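You operate a simulated robot arm through the tools that you are given. There is no shell and no other tool.

Carry out the task below with a simulated robot arm. There is one attempt and no reset: what you move stays moved.

TASK
Weigh what is left in the green striped sack, in the steel pan.
Fine: zero the scale under the empty pan, tip the sack out, put it back, press Mark. Set down upright: green striped sack.

The check looks at the end state, three seconds after you hand in, the way a careful person would. Anything else that was tipped, shoved, dropped, spilled or broken makes it a failure.

THE ROBOT
A 6-joint arm with a two-finger gripper, fixed in place. Base frame: the origin is on the floor under the middle of its stand, x ahead of it, y to its left, z up; the work surface is at about z = 719. Readings come in mm, degrees, newtons and seconds.
It reaches about 1298 mm from its shoulder. Its first joint turns from -149.0 to 149.0 degrees. Payload 1.57 kg.
The TCP is the grasp point between the finger pads, 21 mm short of the fingertips. In the tool frame z runs along the fingers and y along their closing line. The gripper opens to 70 mm; its body begins 50 mm behind the TCP.
Orientation is told as [roll, pitch, yaw] about the base's x, y, z axes, in that order, counted from this pose: with the fingers straight down and closing along the base's y, the tool's x points along the base's -x, its y along +y and its z along -z.

THE INTERFACE
- The arm moves only by the tool step_arm. Its argument "increments" is one flat list of numbers, 7 for each row, row after row: the shift along the tool's x, y, z in units of 250 mm (1.0 is 250 mm), then the turn, a rotation vector about the tool's x, y, z in units of 45 degrees (1.0 is 45 degrees), then the finger opening in mm, from 0 to 70. In form: [dx, dy, dz, wx, wy, wz, jaw, dx, dy, dz, wx, wy, wz, jaw, ...]. A call has 1 to 20 rows; each row is the pose to reach, as a shift and turn from the pose commanded when the call began, along the tool's axes at that moment. A call with a number of a shift or a turn outside -1 to 1 is refused whole. A row lasts 0.2 s, in which the tool goes at most 50 mm and 8.6 degrees; a call with a longer step from one row to the next is refused whole, and so is a gripper value outside its range. A pose out of reach is approached as far as the arm can. The call stops where the force on the tool passes 90 N (or 10 N more than at its start, if that is more) or the arm is blocked; 0.2 s more then pass. The fingers move at their own pace (about 103.7 mm/s each) and stop on an object; they squeeze with about 23 N. The grip force told is the motor's: it shows also when the fingers shut on nothing. Time passes only in rows, and 0.2 s behind the last, so rows that repeat a pose let the fingers close. The reply holds the time, the measured pose of the TCP, the force on the tool along the base axes, the opening and the grip force, in the units named above and with some noise, with the torque about the TCP (base axes, N m) and any sound that the robot's microphone picked up.
- Cameras (640 x 400 px; columns grow to the right, rows downward): "scene" is fixed at [50.3, -501, 1410.3]; the picture's right is [0.88, -0.47, 0.00], its down [-0.19, -0.36, -0.91] and it looks along [0.43, 0.81, -0.41] (base axes); focal length 372 px, centre (320, 200). "wrist" rides on the gripper at [79, 4, -81] in the tool frame; the picture's right is [-0.05, 1.00, 0.00], its down [-0.67, -0.04, -0.74] and it looks along [-0.74, -0.04, 0.67] (tool axes); focal length 256 px, centre (320, 200). There is no depth. A picture from a camera that has moved, and an enlarged one, comes with that camera's place and axes in the base frame and with its lens.
- get_image(camera): a new picture of that camera. The clock stands still meanwhile.
- move_column(by): slides the trunk up (or, below 0, down) by that many mm; the arm rides with it, the base frame stays. It gives what a move gives, with no picture.
- inspect(camera, box): a new picture of the part [left, top, right, bottom] of that camera's present view, enlarged. The clock stands still meanwhile.
- sign_off(): hands the job in; it is judged then, once.

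Places have to be worked out from the pictures, the camera data and where the tool is seen. Open the gripper and draw the arm clear of the work before you hand the job in, unless the task says otherwise.

The tools are called after ">>>" as name(argument=value, ...) on one line, values as JSON. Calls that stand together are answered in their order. step_arm: Moves the arm, as the interface text tells. Its arguments: {"type":"object","properties":{"increments":{"type":"array"}},"required":["increments"]} The other tools are called the same way: move_column (by) moves the trunk up or down; get_image (camera) takes a picture; inspect (camera, box) takes an enlarged picture of a part of a camera's view; sign_off () hands the job in.

At the start:

```text
clock: 0.0
ee_pos: [671.4, 394.7, 1218.0]
tool_rot: [0.0, 0.1, 0.0]
wrist_force: [0.6, 0.2, -0.4]
moment: [0.03, 0.02, -0.04]
opening: 70.2
finger_force: 0.0
trunk travel left (down, up): [-900.0, 70.0]
```

scene: 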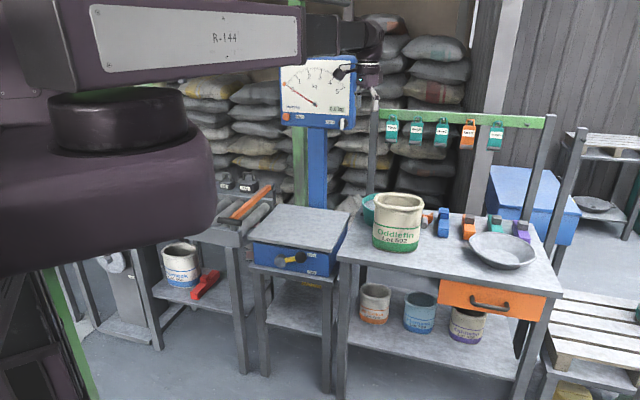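
wrist: 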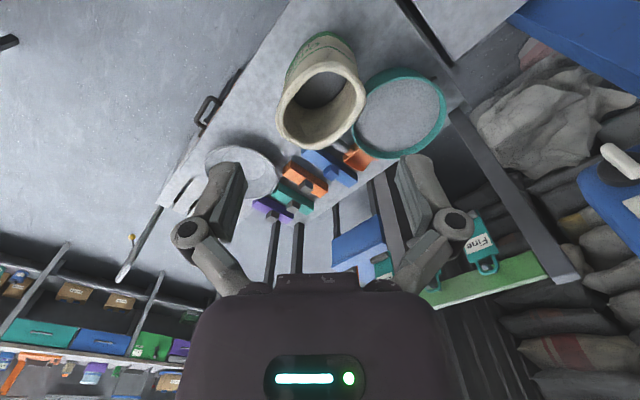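

I start by looking closer at the scene: the scale with its dial and buttons, the sack and the pan.

>>> inspect(camera="scene", box=[240, 40, 400, 140])

>>> inspect(camera="scene", box=[340, 170, 560, 310])

>>> inspect(camera="scene", box=[200, 180, 380, 300])

>>> inspect(camera="scene", box=[360, 90, 560, 210])

```text
4.00 times, centred on (320, 90) of scene
camera zoom: at [50.3, -501.0, 1410.3], right [0.88, -0.47, 0.0], down [-0.19, -0.36, -0.91], along [0.43, 0.81, -0.41], focal length 1487 px, centre (320, 640)
```

zoom: 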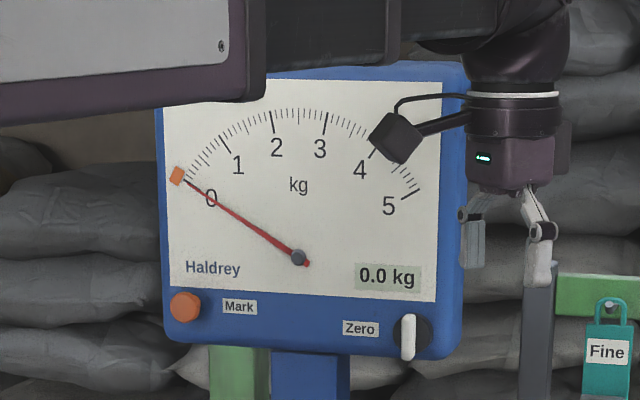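

```text
2.86 times, centred on (450, 240) of scene
camera zoom: at [50.3, -501.0, 1410.3], right [0.88, -0.47, 0.0], down [-0.19, -0.36, -0.91], along [0.43, 0.81, -0.41], focal length 1062 px, centre (-51, 86)
```

zoom: 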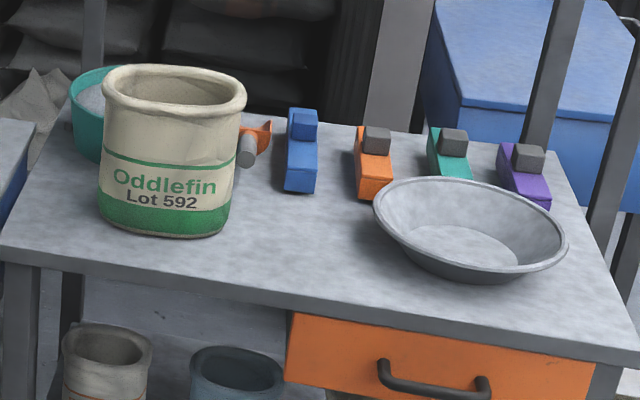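

```text
3.33 times, centred on (290, 240) of scene
camera zoom: at [50.3, -501.0, 1410.3], right [0.88, -0.47, 0.0], down [-0.19, -0.36, -0.91], along [0.43, 0.81, -0.41], focal length 1239 px, centre (420, 67)
```

zoom: 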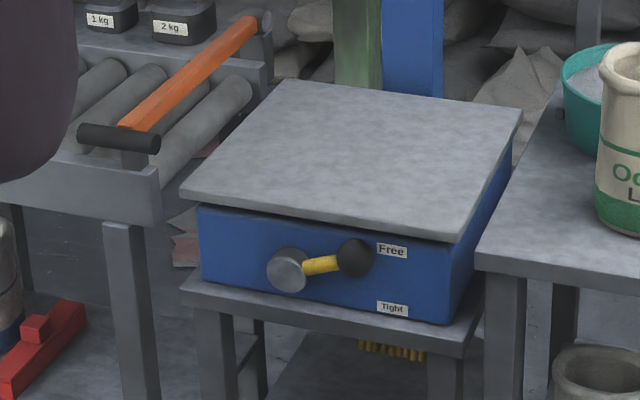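

```text
3.20 times, centred on (460, 150) of scene
camera zoom: at [50.3, -501.0, 1410.3], right [0.88, -0.47, 0.0], down [-0.19, -0.36, -0.91], along [0.43, 0.81, -0.41], focal length 1190 px, centre (-128, 360)
```

zoom: 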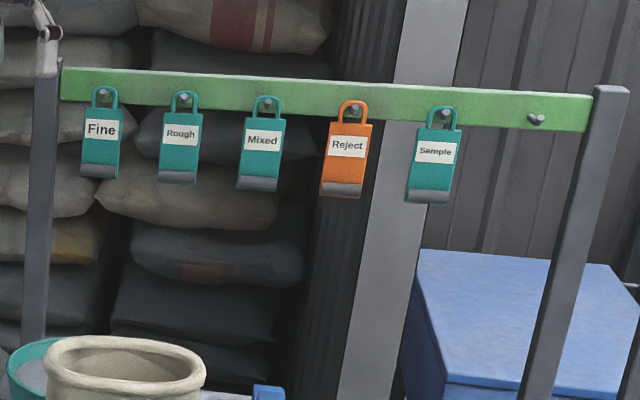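

The sack (Oddlefin, Lot 592) stands around (830, 390) with its rim near z≈870. The pan is to its right, and the scale platform looks centred near (600, 676). I'll pull the hand back and yaw it 45° so the wrist camera looks at the scale and dial.

>>> step_arm(increments=[0.11, 0.0425, 0, 0, 0, -0.125, 70, 0.221, 0.085, 0, 0, 0, -0.25, 70, 0.3315, 0.1275, 0, 0, 0, -0.375, 70, 0.442, 0.17, 0, 0, 0, -0.5, 70, 0.5525, 0.2125, 0, 0, 0, -0.625, 70, 0.663, 0.255, 0, 0, 0, -0.75, 70, 0.7735, 0.2975, 0, 0, 0, -0.875, 70, 0.884, 0.34, 0, 0, 0, -1, 70])

>>> get_image(camera="wrist")

>>> get_image(camera="scene")

```text
clock: 1.8
ee_pos: [446.8, 479.4, 1219.0]
tool_rot: [0.0, 0.0, 45.1]
wrist_force: [0.2, -0.1, -0.5]
moment: [0.01, 0.0, 0.04]
opening: 69.8
finger_force: 0.0
trunk travel left (down, up): [-900.0, 70.0]
```

```text
taken
camera wrist: at [388.6, 426.9, 1299.6], right [-0.67, 0.74, 0.0], down [0.49, 0.45, 0.75], along [0.55, 0.5, -0.67], focal length 256 px, centre (320, 200)
```

wrist: 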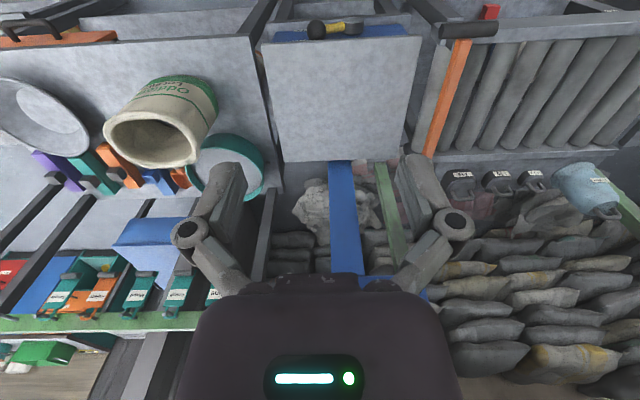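

```text
taken
```

scene: 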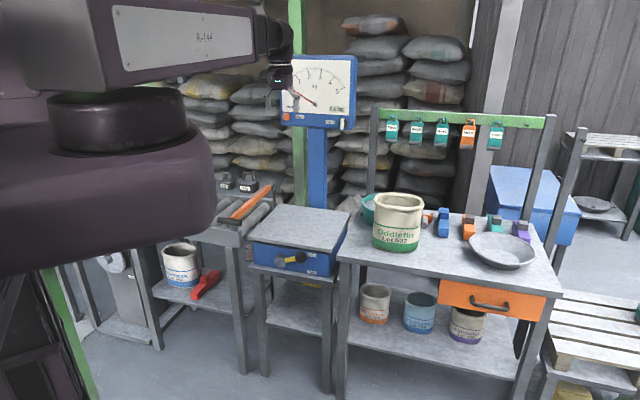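

The platform top comes out around (587, 666), z≈728, rotated about 45°. I'll tilt the hand up 45° in place so the wrist camera looks straight at the dial face and its buttons.

>>> step_arm(increments=[0, 0, 0, 0, -0.14, 0, 70, 0, 0, 0, 0, -0.28, 0, 70, 0, 0, 0, 0, -0.42, 0, 70, 0, 0, 0, 0, -0.56, 0, 70, 0, 0, 0, 0, -0.7, 0, 70, 0, 0, 0, 0, -0.85, 0, 70, 0, 0, 0, 0, -1, 0, 70])

>>> get_image(camera="wrist")

```text
clock: 3.4
ee_pos: [448.4, 478.5, 1273.7]
tool_rot: [0.1, -45.0, 45.1]
wrist_force: [-0.1, 0.1, 0.2]
moment: [0.01, -0.04, 0.01]
opening: 69.9
finger_force: 0.0
out of reach, approached as far as the arm can: row 2, 3, 4, 5, 6, 7
trunk travel left (down, up): [-900.0, 70.0]
```

```text
taken
camera wrist: at [365.7, 401.9, 1274.2], right [-0.68, 0.73, 0.04], down [-0.01, -0.06, 1.0], along [0.73, 0.68, 0.05], focal length 256 px, centre (320, 200)
```

wrist: 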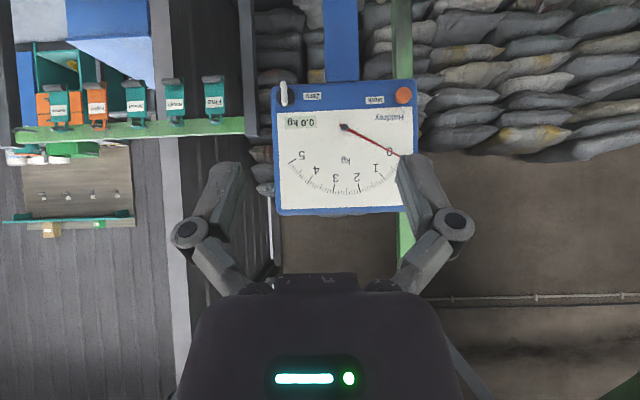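

The dial is in view, upside-down. I enlarge it to see Zero, Mark and the needle.

>>> inspect(camera="wrist", box=[260, 70, 440, 220])

>>> inspect(camera="scene", box=[275, 50, 365, 135])

>>> inspect(camera="scene", box=[260, 240, 340, 290])

```text
2.67 times, centred on (350, 145) of wrist
camera zoom: at [365.7, 401.9, 1274.2], right [-0.68, 0.73, 0.04], down [-0.01, -0.06, 1.0], along [0.73, 0.68, 0.05], focal length 683 px, centre (240, 347)
```

zoom: 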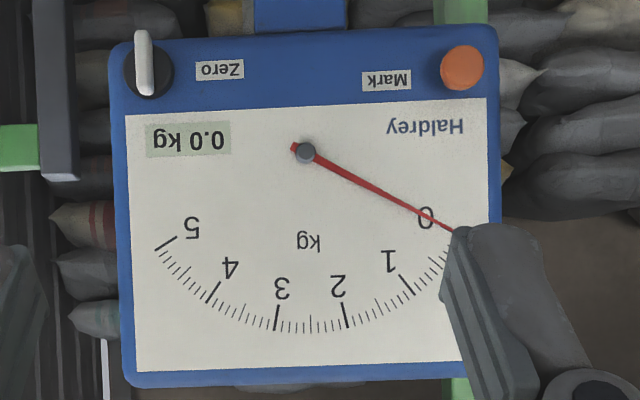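

```text
4.71 times, centred on (320, 92) of scene
camera zoom: at [50.3, -501.0, 1410.3], right [0.88, -0.47, 0.0], down [-0.19, -0.36, -0.91], along [0.43, 0.81, -0.41], focal length 1750 px, centre (320, 706)
```

zoom: 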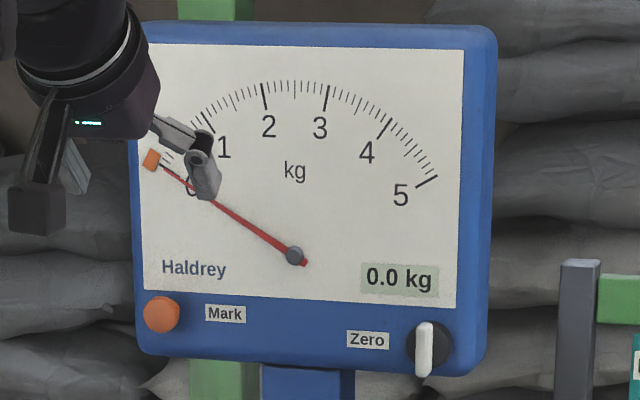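

```text
8.00 times, centred on (300, 265) of scene
camera zoom: at [50.3, -501.0, 1410.3], right [0.88, -0.47, 0.0], down [-0.19, -0.36, -0.91], along [0.43, 0.81, -0.41], focal length 2974 px, centre (480, -320)
```

zoom: 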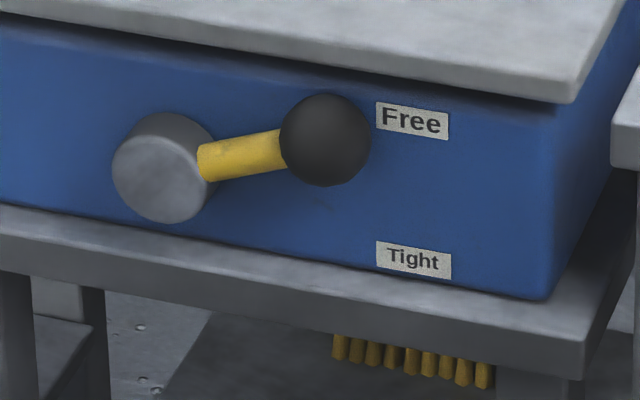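

The dial shows 0.0 kg with the lever at "Free"; Zero is a rotary knob at about (810, 728, 1088) and Mark a button at about (639, 899, 1090). Next I level the hand again so I can go look at the pan and sack.

>>> step_arm(increments=[0, 0, 0, 0, 0.14, 0, 70, 0, 0, 0, 0, 0.28, 0, 70, 0, 0, 0, 0, 0.42, 0, 70, 0, 0, 0, 0, 0.56, 0, 70, 0, 0, 0, 0, 0.7, 0, 70, 0, 0, 0, 0, 0.85, 0, 70, 0, 0, 0, 0, 1, 0, 70])

```text
clock: 5.0
ee_pos: [449.3, 481.2, 1218.8]
tool_rot: [0.0, 0.2, 45.1]
wrist_force: [0.1, -0.7, 0.0]
moment: [0.0, 0.01, -0.01]
opening: 70.4
finger_force: 0.1
out of reach, approached as far as the arm can: row 1, 2, 3, 4, 5, 6, 7
trunk travel left (down, up): [-900.0, 70.0]
```

Level again. I now move toward a spot in front of the steel pan, turning the hand back to yaw 0, staying well above the bench items.

>>> step_arm(increments=[0, -0.123, 0.05, 0, 0, 0.125, 70, 0, -0.245, 0.1, 0, 0, 0.25, 70, 0, -0.368, 0.15, 0, 0, 0.375, 70, 0, -0.49, 0.2, 0, 0, 0.5, 70, 0, -0.613, 0.25, 0, 0, 0.625, 70, 0, -0.735, 0.3, 0, 0, 0.75, 70, 0, -0.858, 0.35, 0, 0, 0.875, 70, 0, -0.98, 0.4, 0, 0, 1, 70])

>>> step_arm(increments=[-0.127, -0.105, 0.08, 0, 0, 0, 70, -0.253, -0.21, 0.16, 0, 0, 0, 70, -0.38, -0.314, 0.238, 0, 0, 0, 70, -0.507, -0.419, 0.317, 0, 0, 0, 70, -0.633, -0.523, 0.397, 0, 0, 0, 70, -0.76, -0.628, 0.476, 0, 0, 0, 70])

>>> get_image(camera="wrist")

>>> get_image(camera="scene")

```text
clock: 6.8
ee_pos: [623.2, 308.4, 1218.5]
tool_rot: [0.0, 0.1, -0.1]
wrist_force: [-0.1, 0.0, -0.3]
moment: [0.01, -0.03, 0.01]
opening: 69.9
finger_force: 0.0
out of reach, approached as far as the arm can: row 1, 2, 3, 4, 5, 6, 7, 8
trunk travel left (down, up): [-900.0, 70.0]
```

```text
clock: 8.2
ee_pos: [818.6, 151.9, 1218.2]
tool_rot: [0.1, -0.1, 0.0]
wrist_force: [-0.1, -0.5, -0.2]
moment: [0.01, -0.02, -0.03]
opening: 70.0
finger_force: 0.1
out of reach, approached as far as the arm can: row 1, 2, 3, 4, 5, 6
trunk travel left (down, up): [-900.0, 70.0]
```

```text
taken
camera wrist: at [739.7, 155.3, 1299.0], right [0.05, 1.0, 0.0], down [0.67, -0.04, 0.74], along [0.74, -0.04, -0.67], focal length 256 px, centre (320, 200)
```

wrist: 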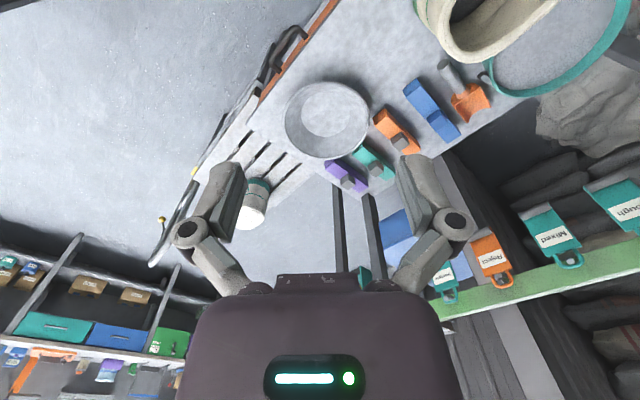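

```text
taken
```

scene: 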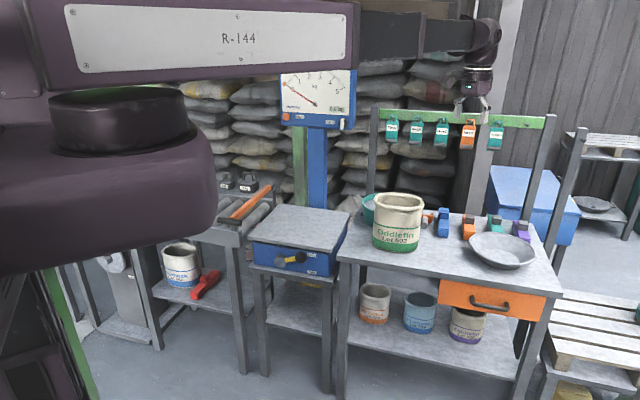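

The arm can't change height by itself: z stayed at 1218, so height comes from the trunk column. I lower the column 260 mm here (nothing is under the hand except bench area well below) and look at the pan.

>>> move_column(by=-260)

>>> get_image(camera="wrist")

>>> get_image(camera="scene")

```text
clock: 10.9
ee_pos: [815.9, 152.5, 959.4]
tool_rot: [0.0, 0.0, 0.0]
wrist_force: [0.7, 0.2, -0.7]
moment: [0.02, 0.02, 0.0]
opening: 69.8
finger_force: 0.1
trunk travel left (down, up): [-640.0, 330.0]
```

```text
taken
camera wrist: at [738.3, 155.8, 1039.5], right [0.05, 1.0, 0.0], down [0.67, -0.04, 0.74], along [0.74, -0.04, -0.67], focal length 256 px, centre (320, 200)
```

wrist: 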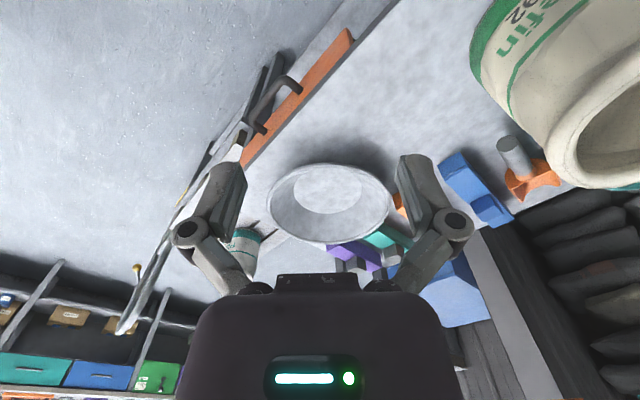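

```text
taken
```

scene: 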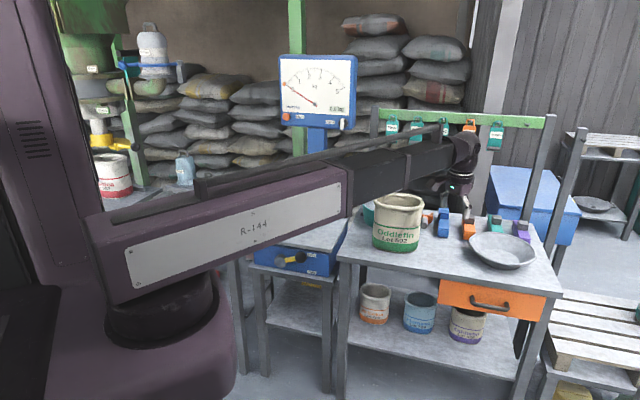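

Let me enlarge the pan and sack in both views to fix their positions.

>>> inspect(camera="wrist", box=[220, 140, 420, 265])

>>> inspect(camera="scene", box=[440, 200, 560, 275])

>>> inspect(camera="scene", box=[350, 180, 450, 260])

>>> inspect(camera="wrist", box=[440, 0, 640, 200])

```text
3.20 times, centred on (320, 202) of wrist
camera zoom: at [738.3, 155.8, 1039.5], right [0.05, 1.0, 0.0], down [0.67, -0.04, 0.74], along [0.74, -0.04, -0.67], focal length 819 px, centre (320, 192)
```

zoom: 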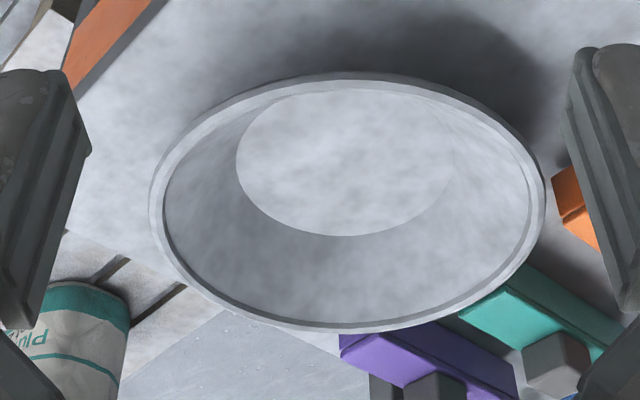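

```text
5.33 times, centred on (500, 238) of scene
camera zoom: at [50.3, -501.0, 1410.3], right [0.88, -0.47, 0.0], down [-0.19, -0.36, -0.91], along [0.43, 0.81, -0.41], focal length 1983 px, centre (-640, 0)
```

zoom: 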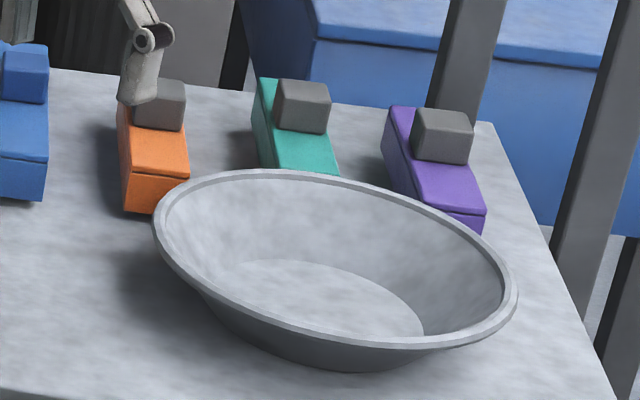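

```text
5.00 times, centred on (400, 220) of scene
camera zoom: at [50.3, -501.0, 1410.3], right [0.88, -0.47, 0.0], down [-0.19, -0.36, -0.91], along [0.43, 0.81, -0.41], focal length 1859 px, centre (-80, 100)
```

zoom: 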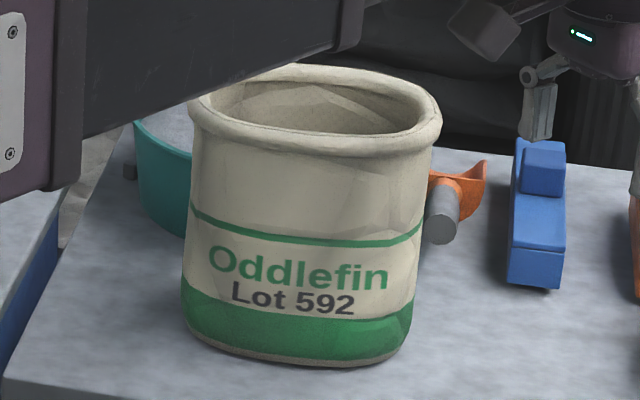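

```text
2.00 times, centred on (540, 100) of wrist
camera zoom: at [738.3, 155.8, 1039.5], right [0.05, 1.0, 0.0], down [0.67, -0.04, 0.74], along [0.74, -0.04, -0.67], focal length 512 px, centre (-120, 400)
```

zoom: 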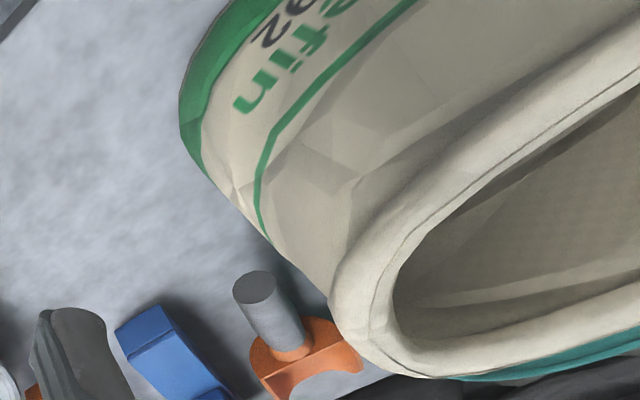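

The pan's rim centre works out to about (1072, 151, 762), radius ~104 mm, with walls flaring ~45°. The bench runs at 45° and colored clips sit behind the pan. I'll grip the pan's front rim with the fingers slanted along the wall, so first I move in front of it and yaw to -45°.

>>> step_arm(increments=[-0.057, -0.071, 0, 0, 0, 0.125, 70, -0.114, -0.142, 0, 0, 0, 0.25, 70, -0.171, -0.213, 0, 0, 0, 0.375, 70, -0.228, -0.284, 0, 0, 0, 0.5, 70, -0.285, -0.355, 0, 0, 0, 0.625, 70, -0.342, -0.426, 0, 0, 0, 0.75, 70, -0.399, -0.497, 0, 0, 0, 0.875, 70, -0.456, -0.568, 0, 0, 0, 1, 70])

>>> step_arm(increments=[0, 0, 0, -0.125, 0, 0, 70, 0, 0, 0, -0.25, 0, 0, 70, 0, 0, 0, -0.375, 0, 0, 70, 0, 0, 0, -0.5, 0, 0, 70, 0, 0, 0, -0.625, 0, 0, 70, 0, 0, 0, -0.75, 0, 0, 70, 0, 0, 0, -0.875, 0, 0, 70, 0, 0, 0, -1, 0, 0, 70])

>>> get_image(camera="wrist")

>>> get_image(camera="scene")

```text
clock: 12.7
ee_pos: [932.0, 9.2, 959.3]
tool_rot: [-0.1, -0.1, -45.1]
wrist_force: [-0.1, 0.3, 0.5]
moment: [0.0, 0.01, -0.01]
opening: 70.1
finger_force: 0.0
trunk travel left (down, up): [-640.0, 330.0]
```

```text
clock: 14.5
ee_pos: [935.4, 12.3, 1014.4]
tool_rot: [45.0, 0.0, -45.0]
wrist_force: [-0.2, 0.8, 0.8]
moment: [0.01, 0.01, 0.01]
opening: 70.1
finger_force: 0.1
out of reach, approached as far as the arm can: row 2, 3, 4, 5, 6, 7, 8
trunk travel left (down, up): [-640.0, 330.0]
```

```text
taken
camera wrist: at [840.8, 29.4, 1073.1], right [0.54, 0.46, 0.71], down [0.08, -0.86, 0.5], along [0.84, -0.21, -0.5], focal length 256 px, centre (320, 200)
```

wrist: 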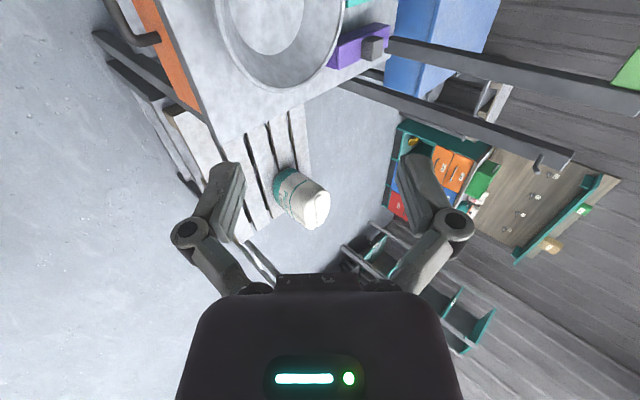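

```text
taken
```

scene: 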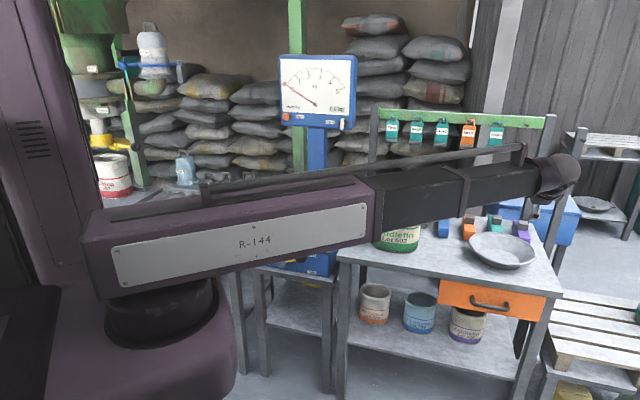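

The telescoping beam works fine and the hand is slanted 45°. The pan is at the top of the wrist view; I enlarge it to check my estimate of its position.

>>> inspect(camera="wrist", box=[180, 0, 420, 150])

```text
2.67 times, centred on (300, 75) of wrist
camera zoom: at [840.8, 29.4, 1073.1], right [0.54, 0.46, 0.71], down [0.08, -0.86, 0.5], along [0.84, -0.21, -0.5], focal length 683 px, centre (373, 533)
```

zoom: 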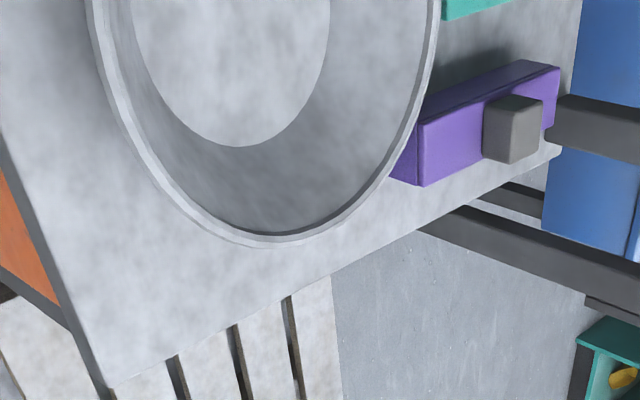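

My estimate is refined to a pan centre of (1072, 156, 762), radius ~103. I shift horizontally to line up with the front rim point and narrow the fingers to 30 mm, then lower the column to just short of it.

>>> step_arm(increments=[0.01, 0.06, 0.06, 0, 0, 0, 50, 0.02, 0.1206, 0.1206, 0, 0, 0, 30, 0.02, 0.1206, 0.1206, 0, 0, 0, 30])

>>> move_column(by=-199)

>>> get_image(camera="wrist")

>>> inspect(camera="scene", box=[440, 180, 580, 290])

```text
clock: 15.3
ee_pos: [959.2, 46.0, 1014.0]
tool_rot: [45.1, 0.1, -45.1]
wrist_force: [0.1, 0.6, 0.7]
moment: [0.0, -0.03, -0.01]
opening: 30.0
finger_force: 0.2
trunk travel left (down, up): [-640.0, 330.0]
```

```text
clock: 17.4
ee_pos: [959.8, 44.8, 813.7]
tool_rot: [45.0, -0.1, -45.0]
wrist_force: [-0.8, -0.5, -0.1]
moment: [0.01, 0.02, -0.01]
opening: 29.7
finger_force: 0.0
trunk travel left (down, up): [-441.0, 529.0]
```

```text
taken
camera wrist: at [866.1, 62.4, 874.2], right [0.54, 0.46, 0.71], down [0.08, -0.86, 0.5], along [0.84, -0.21, -0.5], focal length 256 px, centre (320, 200)
```

wrist: 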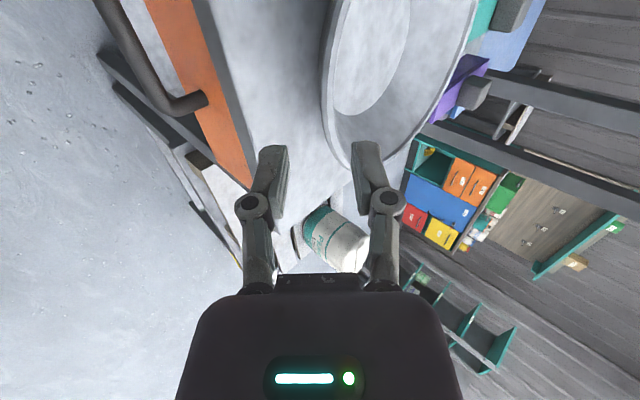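

```text
3.64 times, centred on (510, 235) of scene
camera zoom: at [50.3, -501.0, 1410.3], right [0.88, -0.47, 0.0], down [-0.19, -0.36, -0.91], along [0.43, 0.81, -0.41], focal length 1352 px, centre (-371, 73)
```

zoom: 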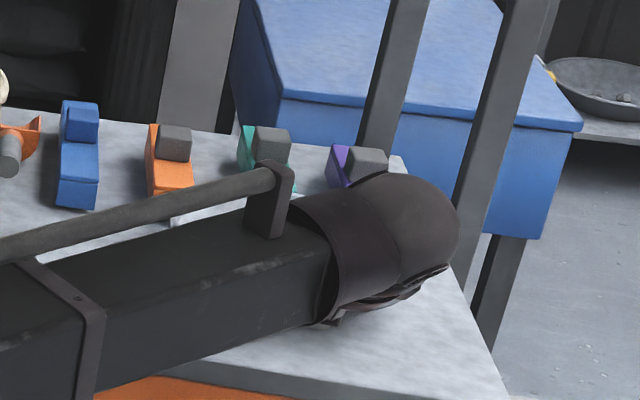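

The rim's front edge appears at about (323, 100) in the wrist view, right where my estimate predicts it. I zoom to verify before sliding the fingers over the rim.

>>> inspect(camera="wrist", box=[240, 40, 440, 210])

```text
2.35 times, centred on (340, 125) of wrist
camera zoom: at [866.1, 62.4, 874.2], right [0.54, 0.46, 0.71], down [0.08, -0.86, 0.5], along [0.84, -0.21, -0.5], focal length 602 px, centre (273, 376)
```

zoom: 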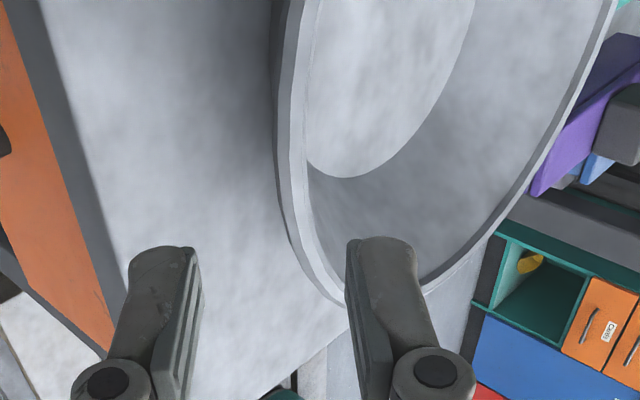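

The rim sits about 4 mm toward the inner finger, so I'll bias accordingly. I advance along the slant in small interleaved horizontal and column steps.

>>> step_arm(increments=[0, 0.0566, 0.0566, 0, 0, 0, 30])

>>> move_column(by=-18)

>>> step_arm(increments=[0, 0.0566, 0.0566, 0, 0, 0, 30])

>>> move_column(by=-18)

>>> inspect(camera="wrist", box=[240, 80, 440, 250])

```text
clock: 17.8
ee_pos: [973.9, 59.3, 815.1]
tool_rot: [45.0, -0.1, -45.0]
wrist_force: [0.7, 0.5, 0.2]
moment: [0.01, -0.01, -0.01]
opening: 30.2
finger_force: 0.1
trunk travel left (down, up): [-441.0, 529.0]
```

```text
clock: 18.5
ee_pos: [973.3, 60.5, 796.9]
tool_rot: [45.0, 0.0, -45.1]
wrist_force: [0.0, 0.1, 0.7]
moment: [0.02, -0.01, 0.01]
opening: 29.9
finger_force: 0.1
trunk travel left (down, up): [-423.0, 547.0]
```

```text
clock: 18.9
ee_pos: [987.2, 74.4, 797.4]
tool_rot: [45.0, 0.0, -45.0]
wrist_force: [-0.1, 0.2, -0.8]
moment: [-0.02, -0.02, 0.01]
opening: 30.0
finger_force: 0.0
trunk travel left (down, up): [-423.0, 547.0]
```

```text
clock: 19.5
ee_pos: [988.3, 74.2, 777.1]
tool_rot: [45.0, 0.0, -44.9]
wrist_force: [0.5, 0.2, -0.6]
moment: [0.01, 0.01, 0.0]
opening: 30.0
finger_force: 0.1
trunk travel left (down, up): [-405.0, 565.0]
```

```text
2.35 times, centred on (340, 165) of wrist
camera zoom: at [893.2, 92.0, 838.1], right [0.54, 0.46, 0.71], down [0.08, -0.86, 0.5], along [0.84, -0.21, -0.5], focal length 602 px, centre (273, 282)
```

zoom: 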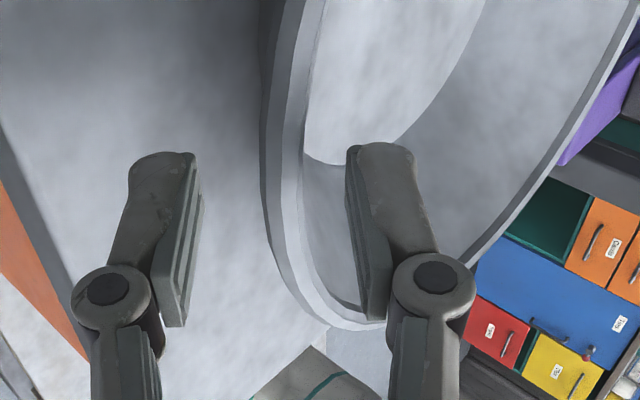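

The rim is between the fingers, slightly toward the inner one. I do the last ~24 mm in small steps.

>>> step_arm(increments=[0, 0.017, 0.017, 0, 0, 0, 30])

>>> move_column(by=-6)

>>> step_arm(increments=[0, 0.017, 0.017, 0, 0, 0, 30])

>>> move_column(by=-5.5)

>>> step_arm(increments=[0, 0.019, 0.019, 0, 0, 0, 30])

>>> move_column(by=-5)

>>> inspect(camera="wrist", box=[240, 80, 440, 250])

```text
clock: 19.9
ee_pos: [990.4, 78.4, 778.1]
tool_rot: [45.0, 0.0, -45.0]
wrist_force: [-0.1, 0.1, -0.3]
moment: [0.0, 0.0, 0.02]
opening: 29.9
finger_force: 0.0
trunk travel left (down, up): [-405.0, 565.0]
```

```text
clock: 20.5
ee_pos: [990.3, 79.2, 773.6]
tool_rot: [45.1, 0.0, -45.0]
wrist_force: [-1.0, -0.1, 0.8]
moment: [0.01, 0.03, 0.0]
opening: 29.9
finger_force: 0.1
trunk travel left (down, up): [-399.0, 571.0]
```

```text
clock: 20.9
ee_pos: [995.2, 83.6, 772.2]
tool_rot: [45.1, 0.0, -45.0]
wrist_force: [0.8, -0.3, 0.3]
moment: [0.0, 0.01, -0.03]
opening: 30.0
finger_force: 0.0
trunk travel left (down, up): [-399.0, 571.0]
```

```text
clock: 21.4
ee_pos: [995.0, 83.3, 767.0]
tool_rot: [45.0, 0.0, -45.0]
wrist_force: [0.0, -0.4, 1.0]
moment: [-0.03, -0.02, -0.01]
opening: 30.1
finger_force: 0.0
trunk travel left (down, up): [-394.0, 576.0]
```

```text
clock: 21.8
ee_pos: [998.8, 89.0, 766.4]
tool_rot: [45.1, 0.0, -45.0]
wrist_force: [-0.2, -0.4, -0.3]
moment: [0.03, 0.01, 0.01]
opening: 30.0
finger_force: 0.0
trunk travel left (down, up): [-394.0, 576.0]
```

```text
clock: 22.4
ee_pos: [999.1, 88.6, 761.2]
tool_rot: [45.1, 0.0, -45.0]
wrist_force: [-0.4, 0.3, 0.2]
moment: [-0.02, 0.02, 0.0]
opening: 30.2
finger_force: 0.1
trunk travel left (down, up): [-389.0, 581.0]
```

```text
2.35 times, centred on (340, 165) of wrist
camera zoom: at [905.6, 106.2, 821.6], right [0.54, 0.46, 0.71], down [0.08, -0.86, 0.5], along [0.84, -0.21, -0.5], focal length 602 px, centre (273, 282)
```

zoom: 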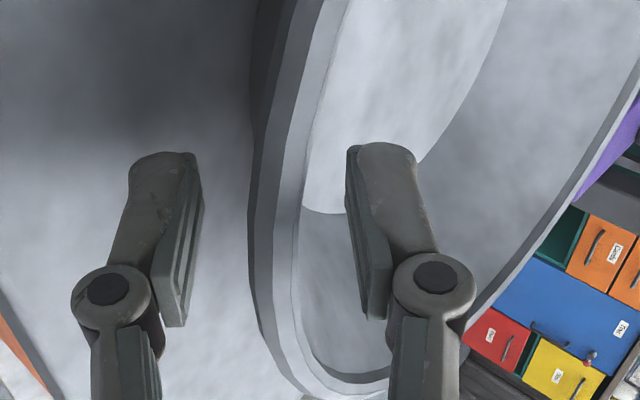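

The rim is centred between the pads. I close the gripper on the pan rim.

>>> step_arm(increments=[0, 0, 0, 0, 0, 0, 15, 0, 0, 0, 0, 0, 0, 5, 0, 0, 0, 0, 0, 0, 0, 0, 0, 0, 0, 0, 0, 0, 0, 0, 0, 0, 0, 0, 0])

>>> get_image(camera="wrist")

```text
clock: 23.6
ee_pos: [999.0, 88.2, 762.8]
tool_rot: [44.9, 0.0, -45.0]
wrist_force: [0.2, 0.2, 1.7]
moment: [0.18, 0.06, 0.02]
opening: 6.2
finger_force: 22.8
trunk travel left (down, up): [-389.0, 581.0]
```

```text
taken
camera wrist: at [905.4, 106.2, 822.0], right [0.54, 0.46, 0.71], down [0.08, -0.86, 0.5], along [0.84, -0.21, -0.5], focal length 256 px, centre (320, 200)
```

wrist: 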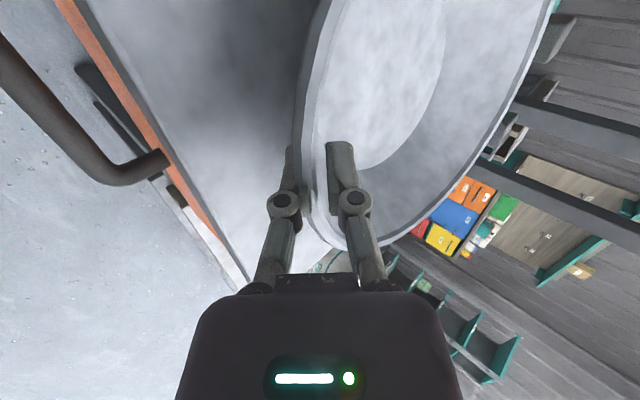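

Gripped with a 6.2 mm opening. I lift 15 mm to test the hold.

>>> move_column(by=15)

>>> get_image(camera="wrist")

>>> inspect(camera="scene", box=[440, 180, 580, 290])

```text
clock: 24.2
ee_pos: [999.9, 88.6, 777.4]
tool_rot: [45.0, 0.0, -45.0]
wrist_force: [1.4, -1.4, -3.1]
moment: [-0.26, 0.26, -0.25]
opening: 7.1
finger_force: 21.1
trunk travel left (down, up): [-404.0, 566.0]
```

```text
taken
camera wrist: at [905.7, 106.0, 836.4], right [0.54, 0.46, 0.71], down [0.08, -0.86, 0.5], along [0.84, -0.21, -0.5], focal length 256 px, centre (320, 200)
```

wrist: 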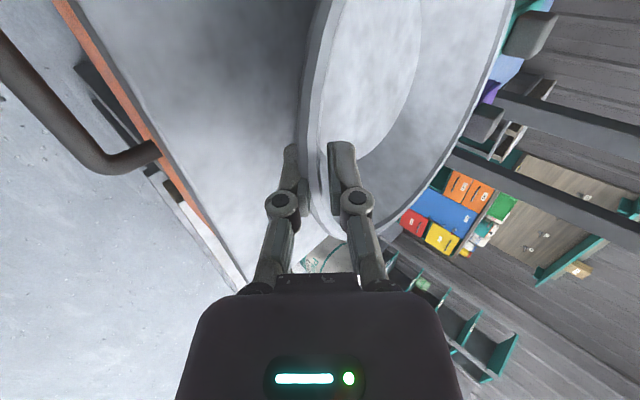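

```text
3.64 times, centred on (510, 235) of scene
camera zoom: at [50.3, -501.0, 1410.3], right [0.88, -0.47, 0.0], down [-0.19, -0.36, -0.91], along [0.43, 0.81, -0.41], focal length 1352 px, centre (-371, 73)
```

zoom: 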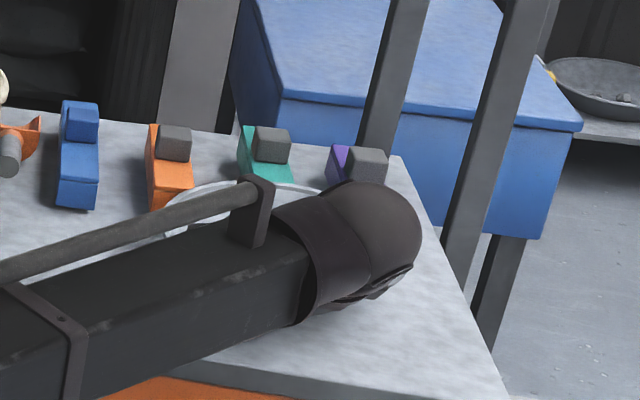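

The force shows about 3 N and the pan droops somewhat, possibly still brushing something. I lift another 40 mm and check the forces again.

>>> move_column(by=40)

>>> get_image(camera="wrist")

>>> get_image(camera="scene")

```text
clock: 25.0
ee_pos: [999.5, 87.8, 816.4]
tool_rot: [45.0, 0.0, -45.1]
wrist_force: [0.2, -0.6, -2.5]
moment: [-0.14, 0.11, 0.0]
opening: 5.9
finger_force: 22.9
trunk travel left (down, up): [-444.0, 526.0]
```

```text
taken
camera wrist: at [905.8, 106.2, 876.4], right [0.54, 0.46, 0.71], down [0.08, -0.86, 0.5], along [0.84, -0.21, -0.5], focal length 256 px, centre (320, 200)
```

wrist: 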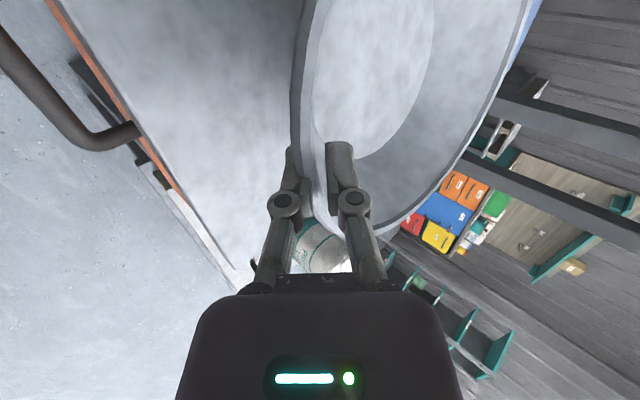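

```text
taken
```

scene: 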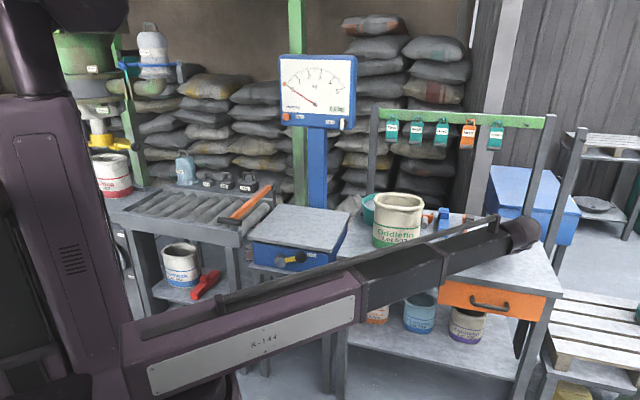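

The pan hangs freely (about 0.26 kg) and the grip holds steady at 22.9 N. I raise it well above the sack before swinging over to the scale.

>>> move_column(by=235)

>>> step_arm(increments=[0.118, 0, 0, 0, 0, 0, 0, 0.236, 0.002, 0.002, 0, 0, 0, 0, 0.354, 0.004, 0.004, 0, 0, 0, 0, 0.472, 0.006, 0.006, 0, 0, 0, 0, 0.59, 0.008, 0.008, 0, 0, 0, 0, 0.708, 0.01, 0.01, 0, 0, 0, 0, 0.826, 0.012, 0.012, 0, 0, 0, 0, 0.944, 0.015, 0.015, 0, 0, 0, 0])

>>> get_image(camera="scene")

>>> get_image(camera="wrist")

```text
clock: 27.5
ee_pos: [998.9, 88.0, 1050.5]
tool_rot: [45.0, 0.0, -45.0]
wrist_force: [0.0, -0.3, -1.5]
moment: [-0.13, 0.14, 0.04]
opening: 6.2
finger_force: 22.9
trunk travel left (down, up): [-679.0, 291.0]
```

```text
clock: 29.3
ee_pos: [835.4, 260.7, 1052.5]
tool_rot: [45.0, 0.0, -44.9]
wrist_force: [0.4, 0.7, -3.1]
moment: [-0.14, 0.12, 0.0]
opening: 6.1
finger_force: 23.3
trunk travel left (down, up): [-679.0, 291.0]
```

```text
taken
```

scene: 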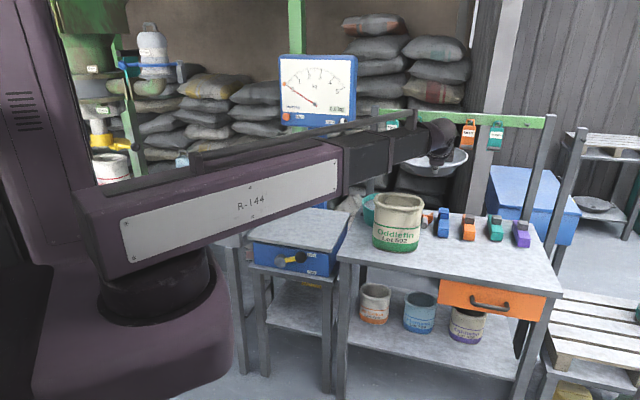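

```text
taken
camera wrist: at [742.0, 278.0, 1111.6], right [0.54, 0.46, 0.71], down [0.08, -0.86, 0.5], along [0.84, -0.21, -0.5], focal length 256 px, centre (320, 200)
```

wrist: 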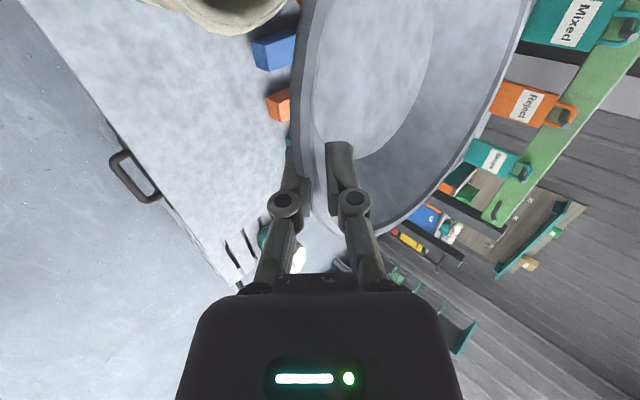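

The pan travels cleanly and the clips on the bench are undisturbed. Continuing the swing toward the scale.

>>> step_arm(increments=[0.118, 0, 0, 0, 0, 0, 0, 0.236, 0.002, 0.002, 0, 0, 0, 0, 0.354, 0.004, 0.004, 0, 0, 0, 0, 0.472, 0.006, 0.006, 0, 0, 0, 0, 0.59, 0.008, 0.008, 0, 0, 0, 0, 0.708, 0.01, 0.01, 0, 0, 0, 0, 0.826, 0.012, 0.012, 0, 0, 0, 0, 0.944, 0.015, 0.015, 0, 0, 0, 0])

>>> step_arm(increments=[0.118, 0, 0, 0, 0, 0, 0, 0.236, 0.002, 0.002, 0, 0, 0, 0, 0.354, 0.004, 0.004, 0, 0, 0, 0, 0.472, 0.006, 0.006, 0, 0, 0, 0, 0.59, 0.008, 0.008, 0, 0, 0, 0, 0.708, 0.01, 0.01, 0, 0, 0, 0, 0.826, 0.012, 0.012, 0, 0, 0, 0, 0.944, 0.015, 0.015, 0, 0, 0, 0])

>>> get_image(camera="scene")

>>> get_image(camera="wrist")

```text
clock: 31.1
ee_pos: [674.1, 430.1, 1051.1]
tool_rot: [45.1, -0.1, -45.0]
wrist_force: [-0.6, 0.1, -2.1]
moment: [-0.13, 0.13, -0.02]
opening: 6.2
finger_force: 22.9
out of reach, approached as far as the arm can: row 2
trunk travel left (down, up): [-679.0, 291.0]
```

```text
clock: 32.9
ee_pos: [508.1, 600.5, 1051.3]
tool_rot: [45.0, 0.0, -45.0]
wrist_force: [0.2, -0.1, -2.3]
moment: [-0.12, 0.14, -0.01]
opening: 5.9
finger_force: 22.4
trunk travel left (down, up): [-679.0, 291.0]
```

```text
taken
```

scene: 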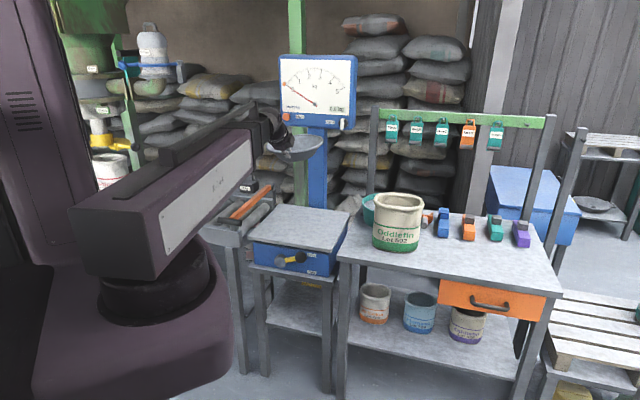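

```text
taken
camera wrist: at [414.2, 617.1, 1111.5], right [0.54, 0.46, 0.71], down [0.08, -0.86, 0.5], along [0.84, -0.21, -0.5], focal length 256 px, centre (320, 200)
```

wrist: 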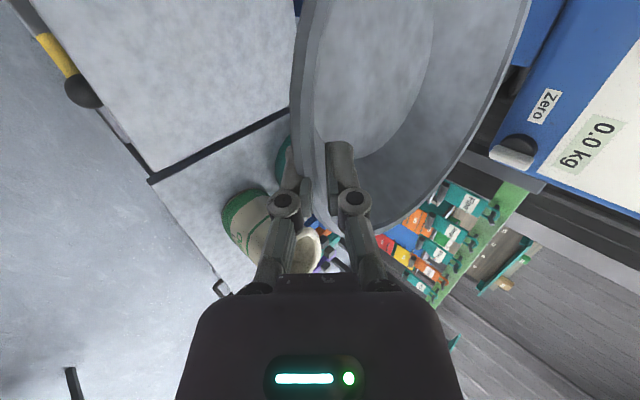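

The pan is above the platform with the dial safely to the far side. I lower 240 mm, keeping it above the platform, then check centring.

>>> move_column(by=-240)

>>> get_image(camera="scene")

>>> get_image(camera="wrist")

```text
clock: 35.4
ee_pos: [508.4, 599.4, 812.2]
tool_rot: [45.0, 0.0, -45.0]
wrist_force: [-0.1, -1.1, -1.5]
moment: [-0.14, 0.11, 0.02]
opening: 6.1
finger_force: 23.1
trunk travel left (down, up): [-439.0, 531.0]
```

```text
taken
```

scene: 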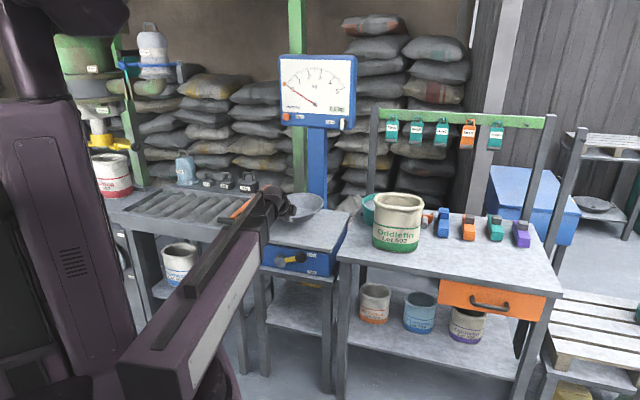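

```text
taken
camera wrist: at [414.5, 616.6, 871.6], right [0.54, 0.46, 0.71], down [0.08, -0.86, 0.5], along [0.84, -0.21, -0.5], focal length 256 px, centre (320, 200)
```

wrist: 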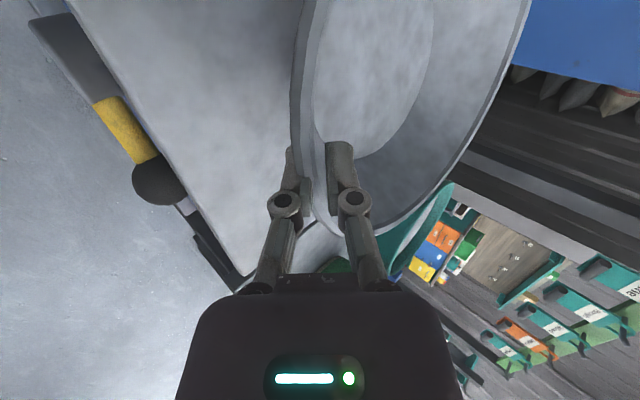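

>>> inspect(camera="scene", box=[230, 180, 370, 280])

```text
4.00 times, centred on (300, 230) of scene
camera zoom: at [50.3, -501.0, 1410.3], right [0.88, -0.47, 0.0], down [-0.19, -0.36, -0.91], along [0.43, 0.81, -0.41], focal length 1487 px, centre (400, 80)
```

zoom: 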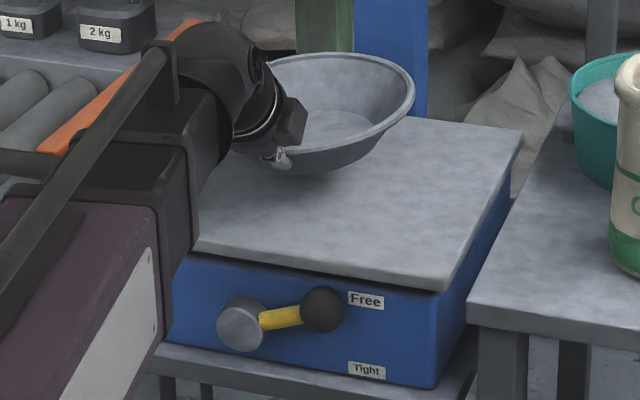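

The pan is centred over the platform within several millimetres. I lower it toward the plate, then go down in small steps watching the force.

>>> move_column(by=-34)

>>> move_column(by=-6)

>>> inspect(camera="scene", box=[230, 180, 370, 280])

>>> inspect(camera="scene", box=[275, 50, 365, 135])

```text
clock: 36.2
ee_pos: [508.5, 598.8, 777.1]
tool_rot: [45.1, -0.1, -45.0]
wrist_force: [-0.6, 0.8, -1.7]
moment: [-0.17, 0.14, 0.03]
opening: 5.8
finger_force: 23.2
trunk travel left (down, up): [-405.0, 565.0]
```

```text
clock: 36.7
ee_pos: [507.7, 597.4, 772.5]
tool_rot: [45.2, -0.1, -45.0]
wrist_force: [-2.5, -2.3, 7.4]
moment: [0.34, 0.1, 0.1]
opening: 6.0
finger_force: 22.8
trunk travel left (down, up): [-399.0, 571.0]
```

```text
4.00 times, centred on (300, 230) of scene
camera zoom: at [50.3, -501.0, 1410.3], right [0.88, -0.47, 0.0], down [-0.19, -0.36, -0.91], along [0.43, 0.81, -0.41], focal length 1487 px, centre (400, 80)
```

zoom: 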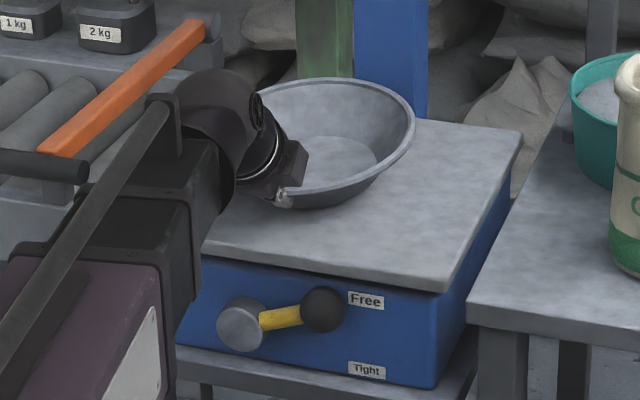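

```text
4.71 times, centred on (320, 92) of scene
camera zoom: at [50.3, -501.0, 1410.3], right [0.88, -0.47, 0.0], down [-0.19, -0.36, -0.91], along [0.43, 0.81, -0.41], focal length 1750 px, centre (320, 706)
```

zoom: 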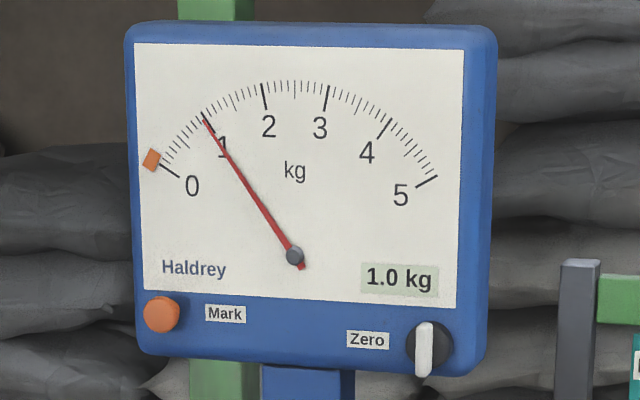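

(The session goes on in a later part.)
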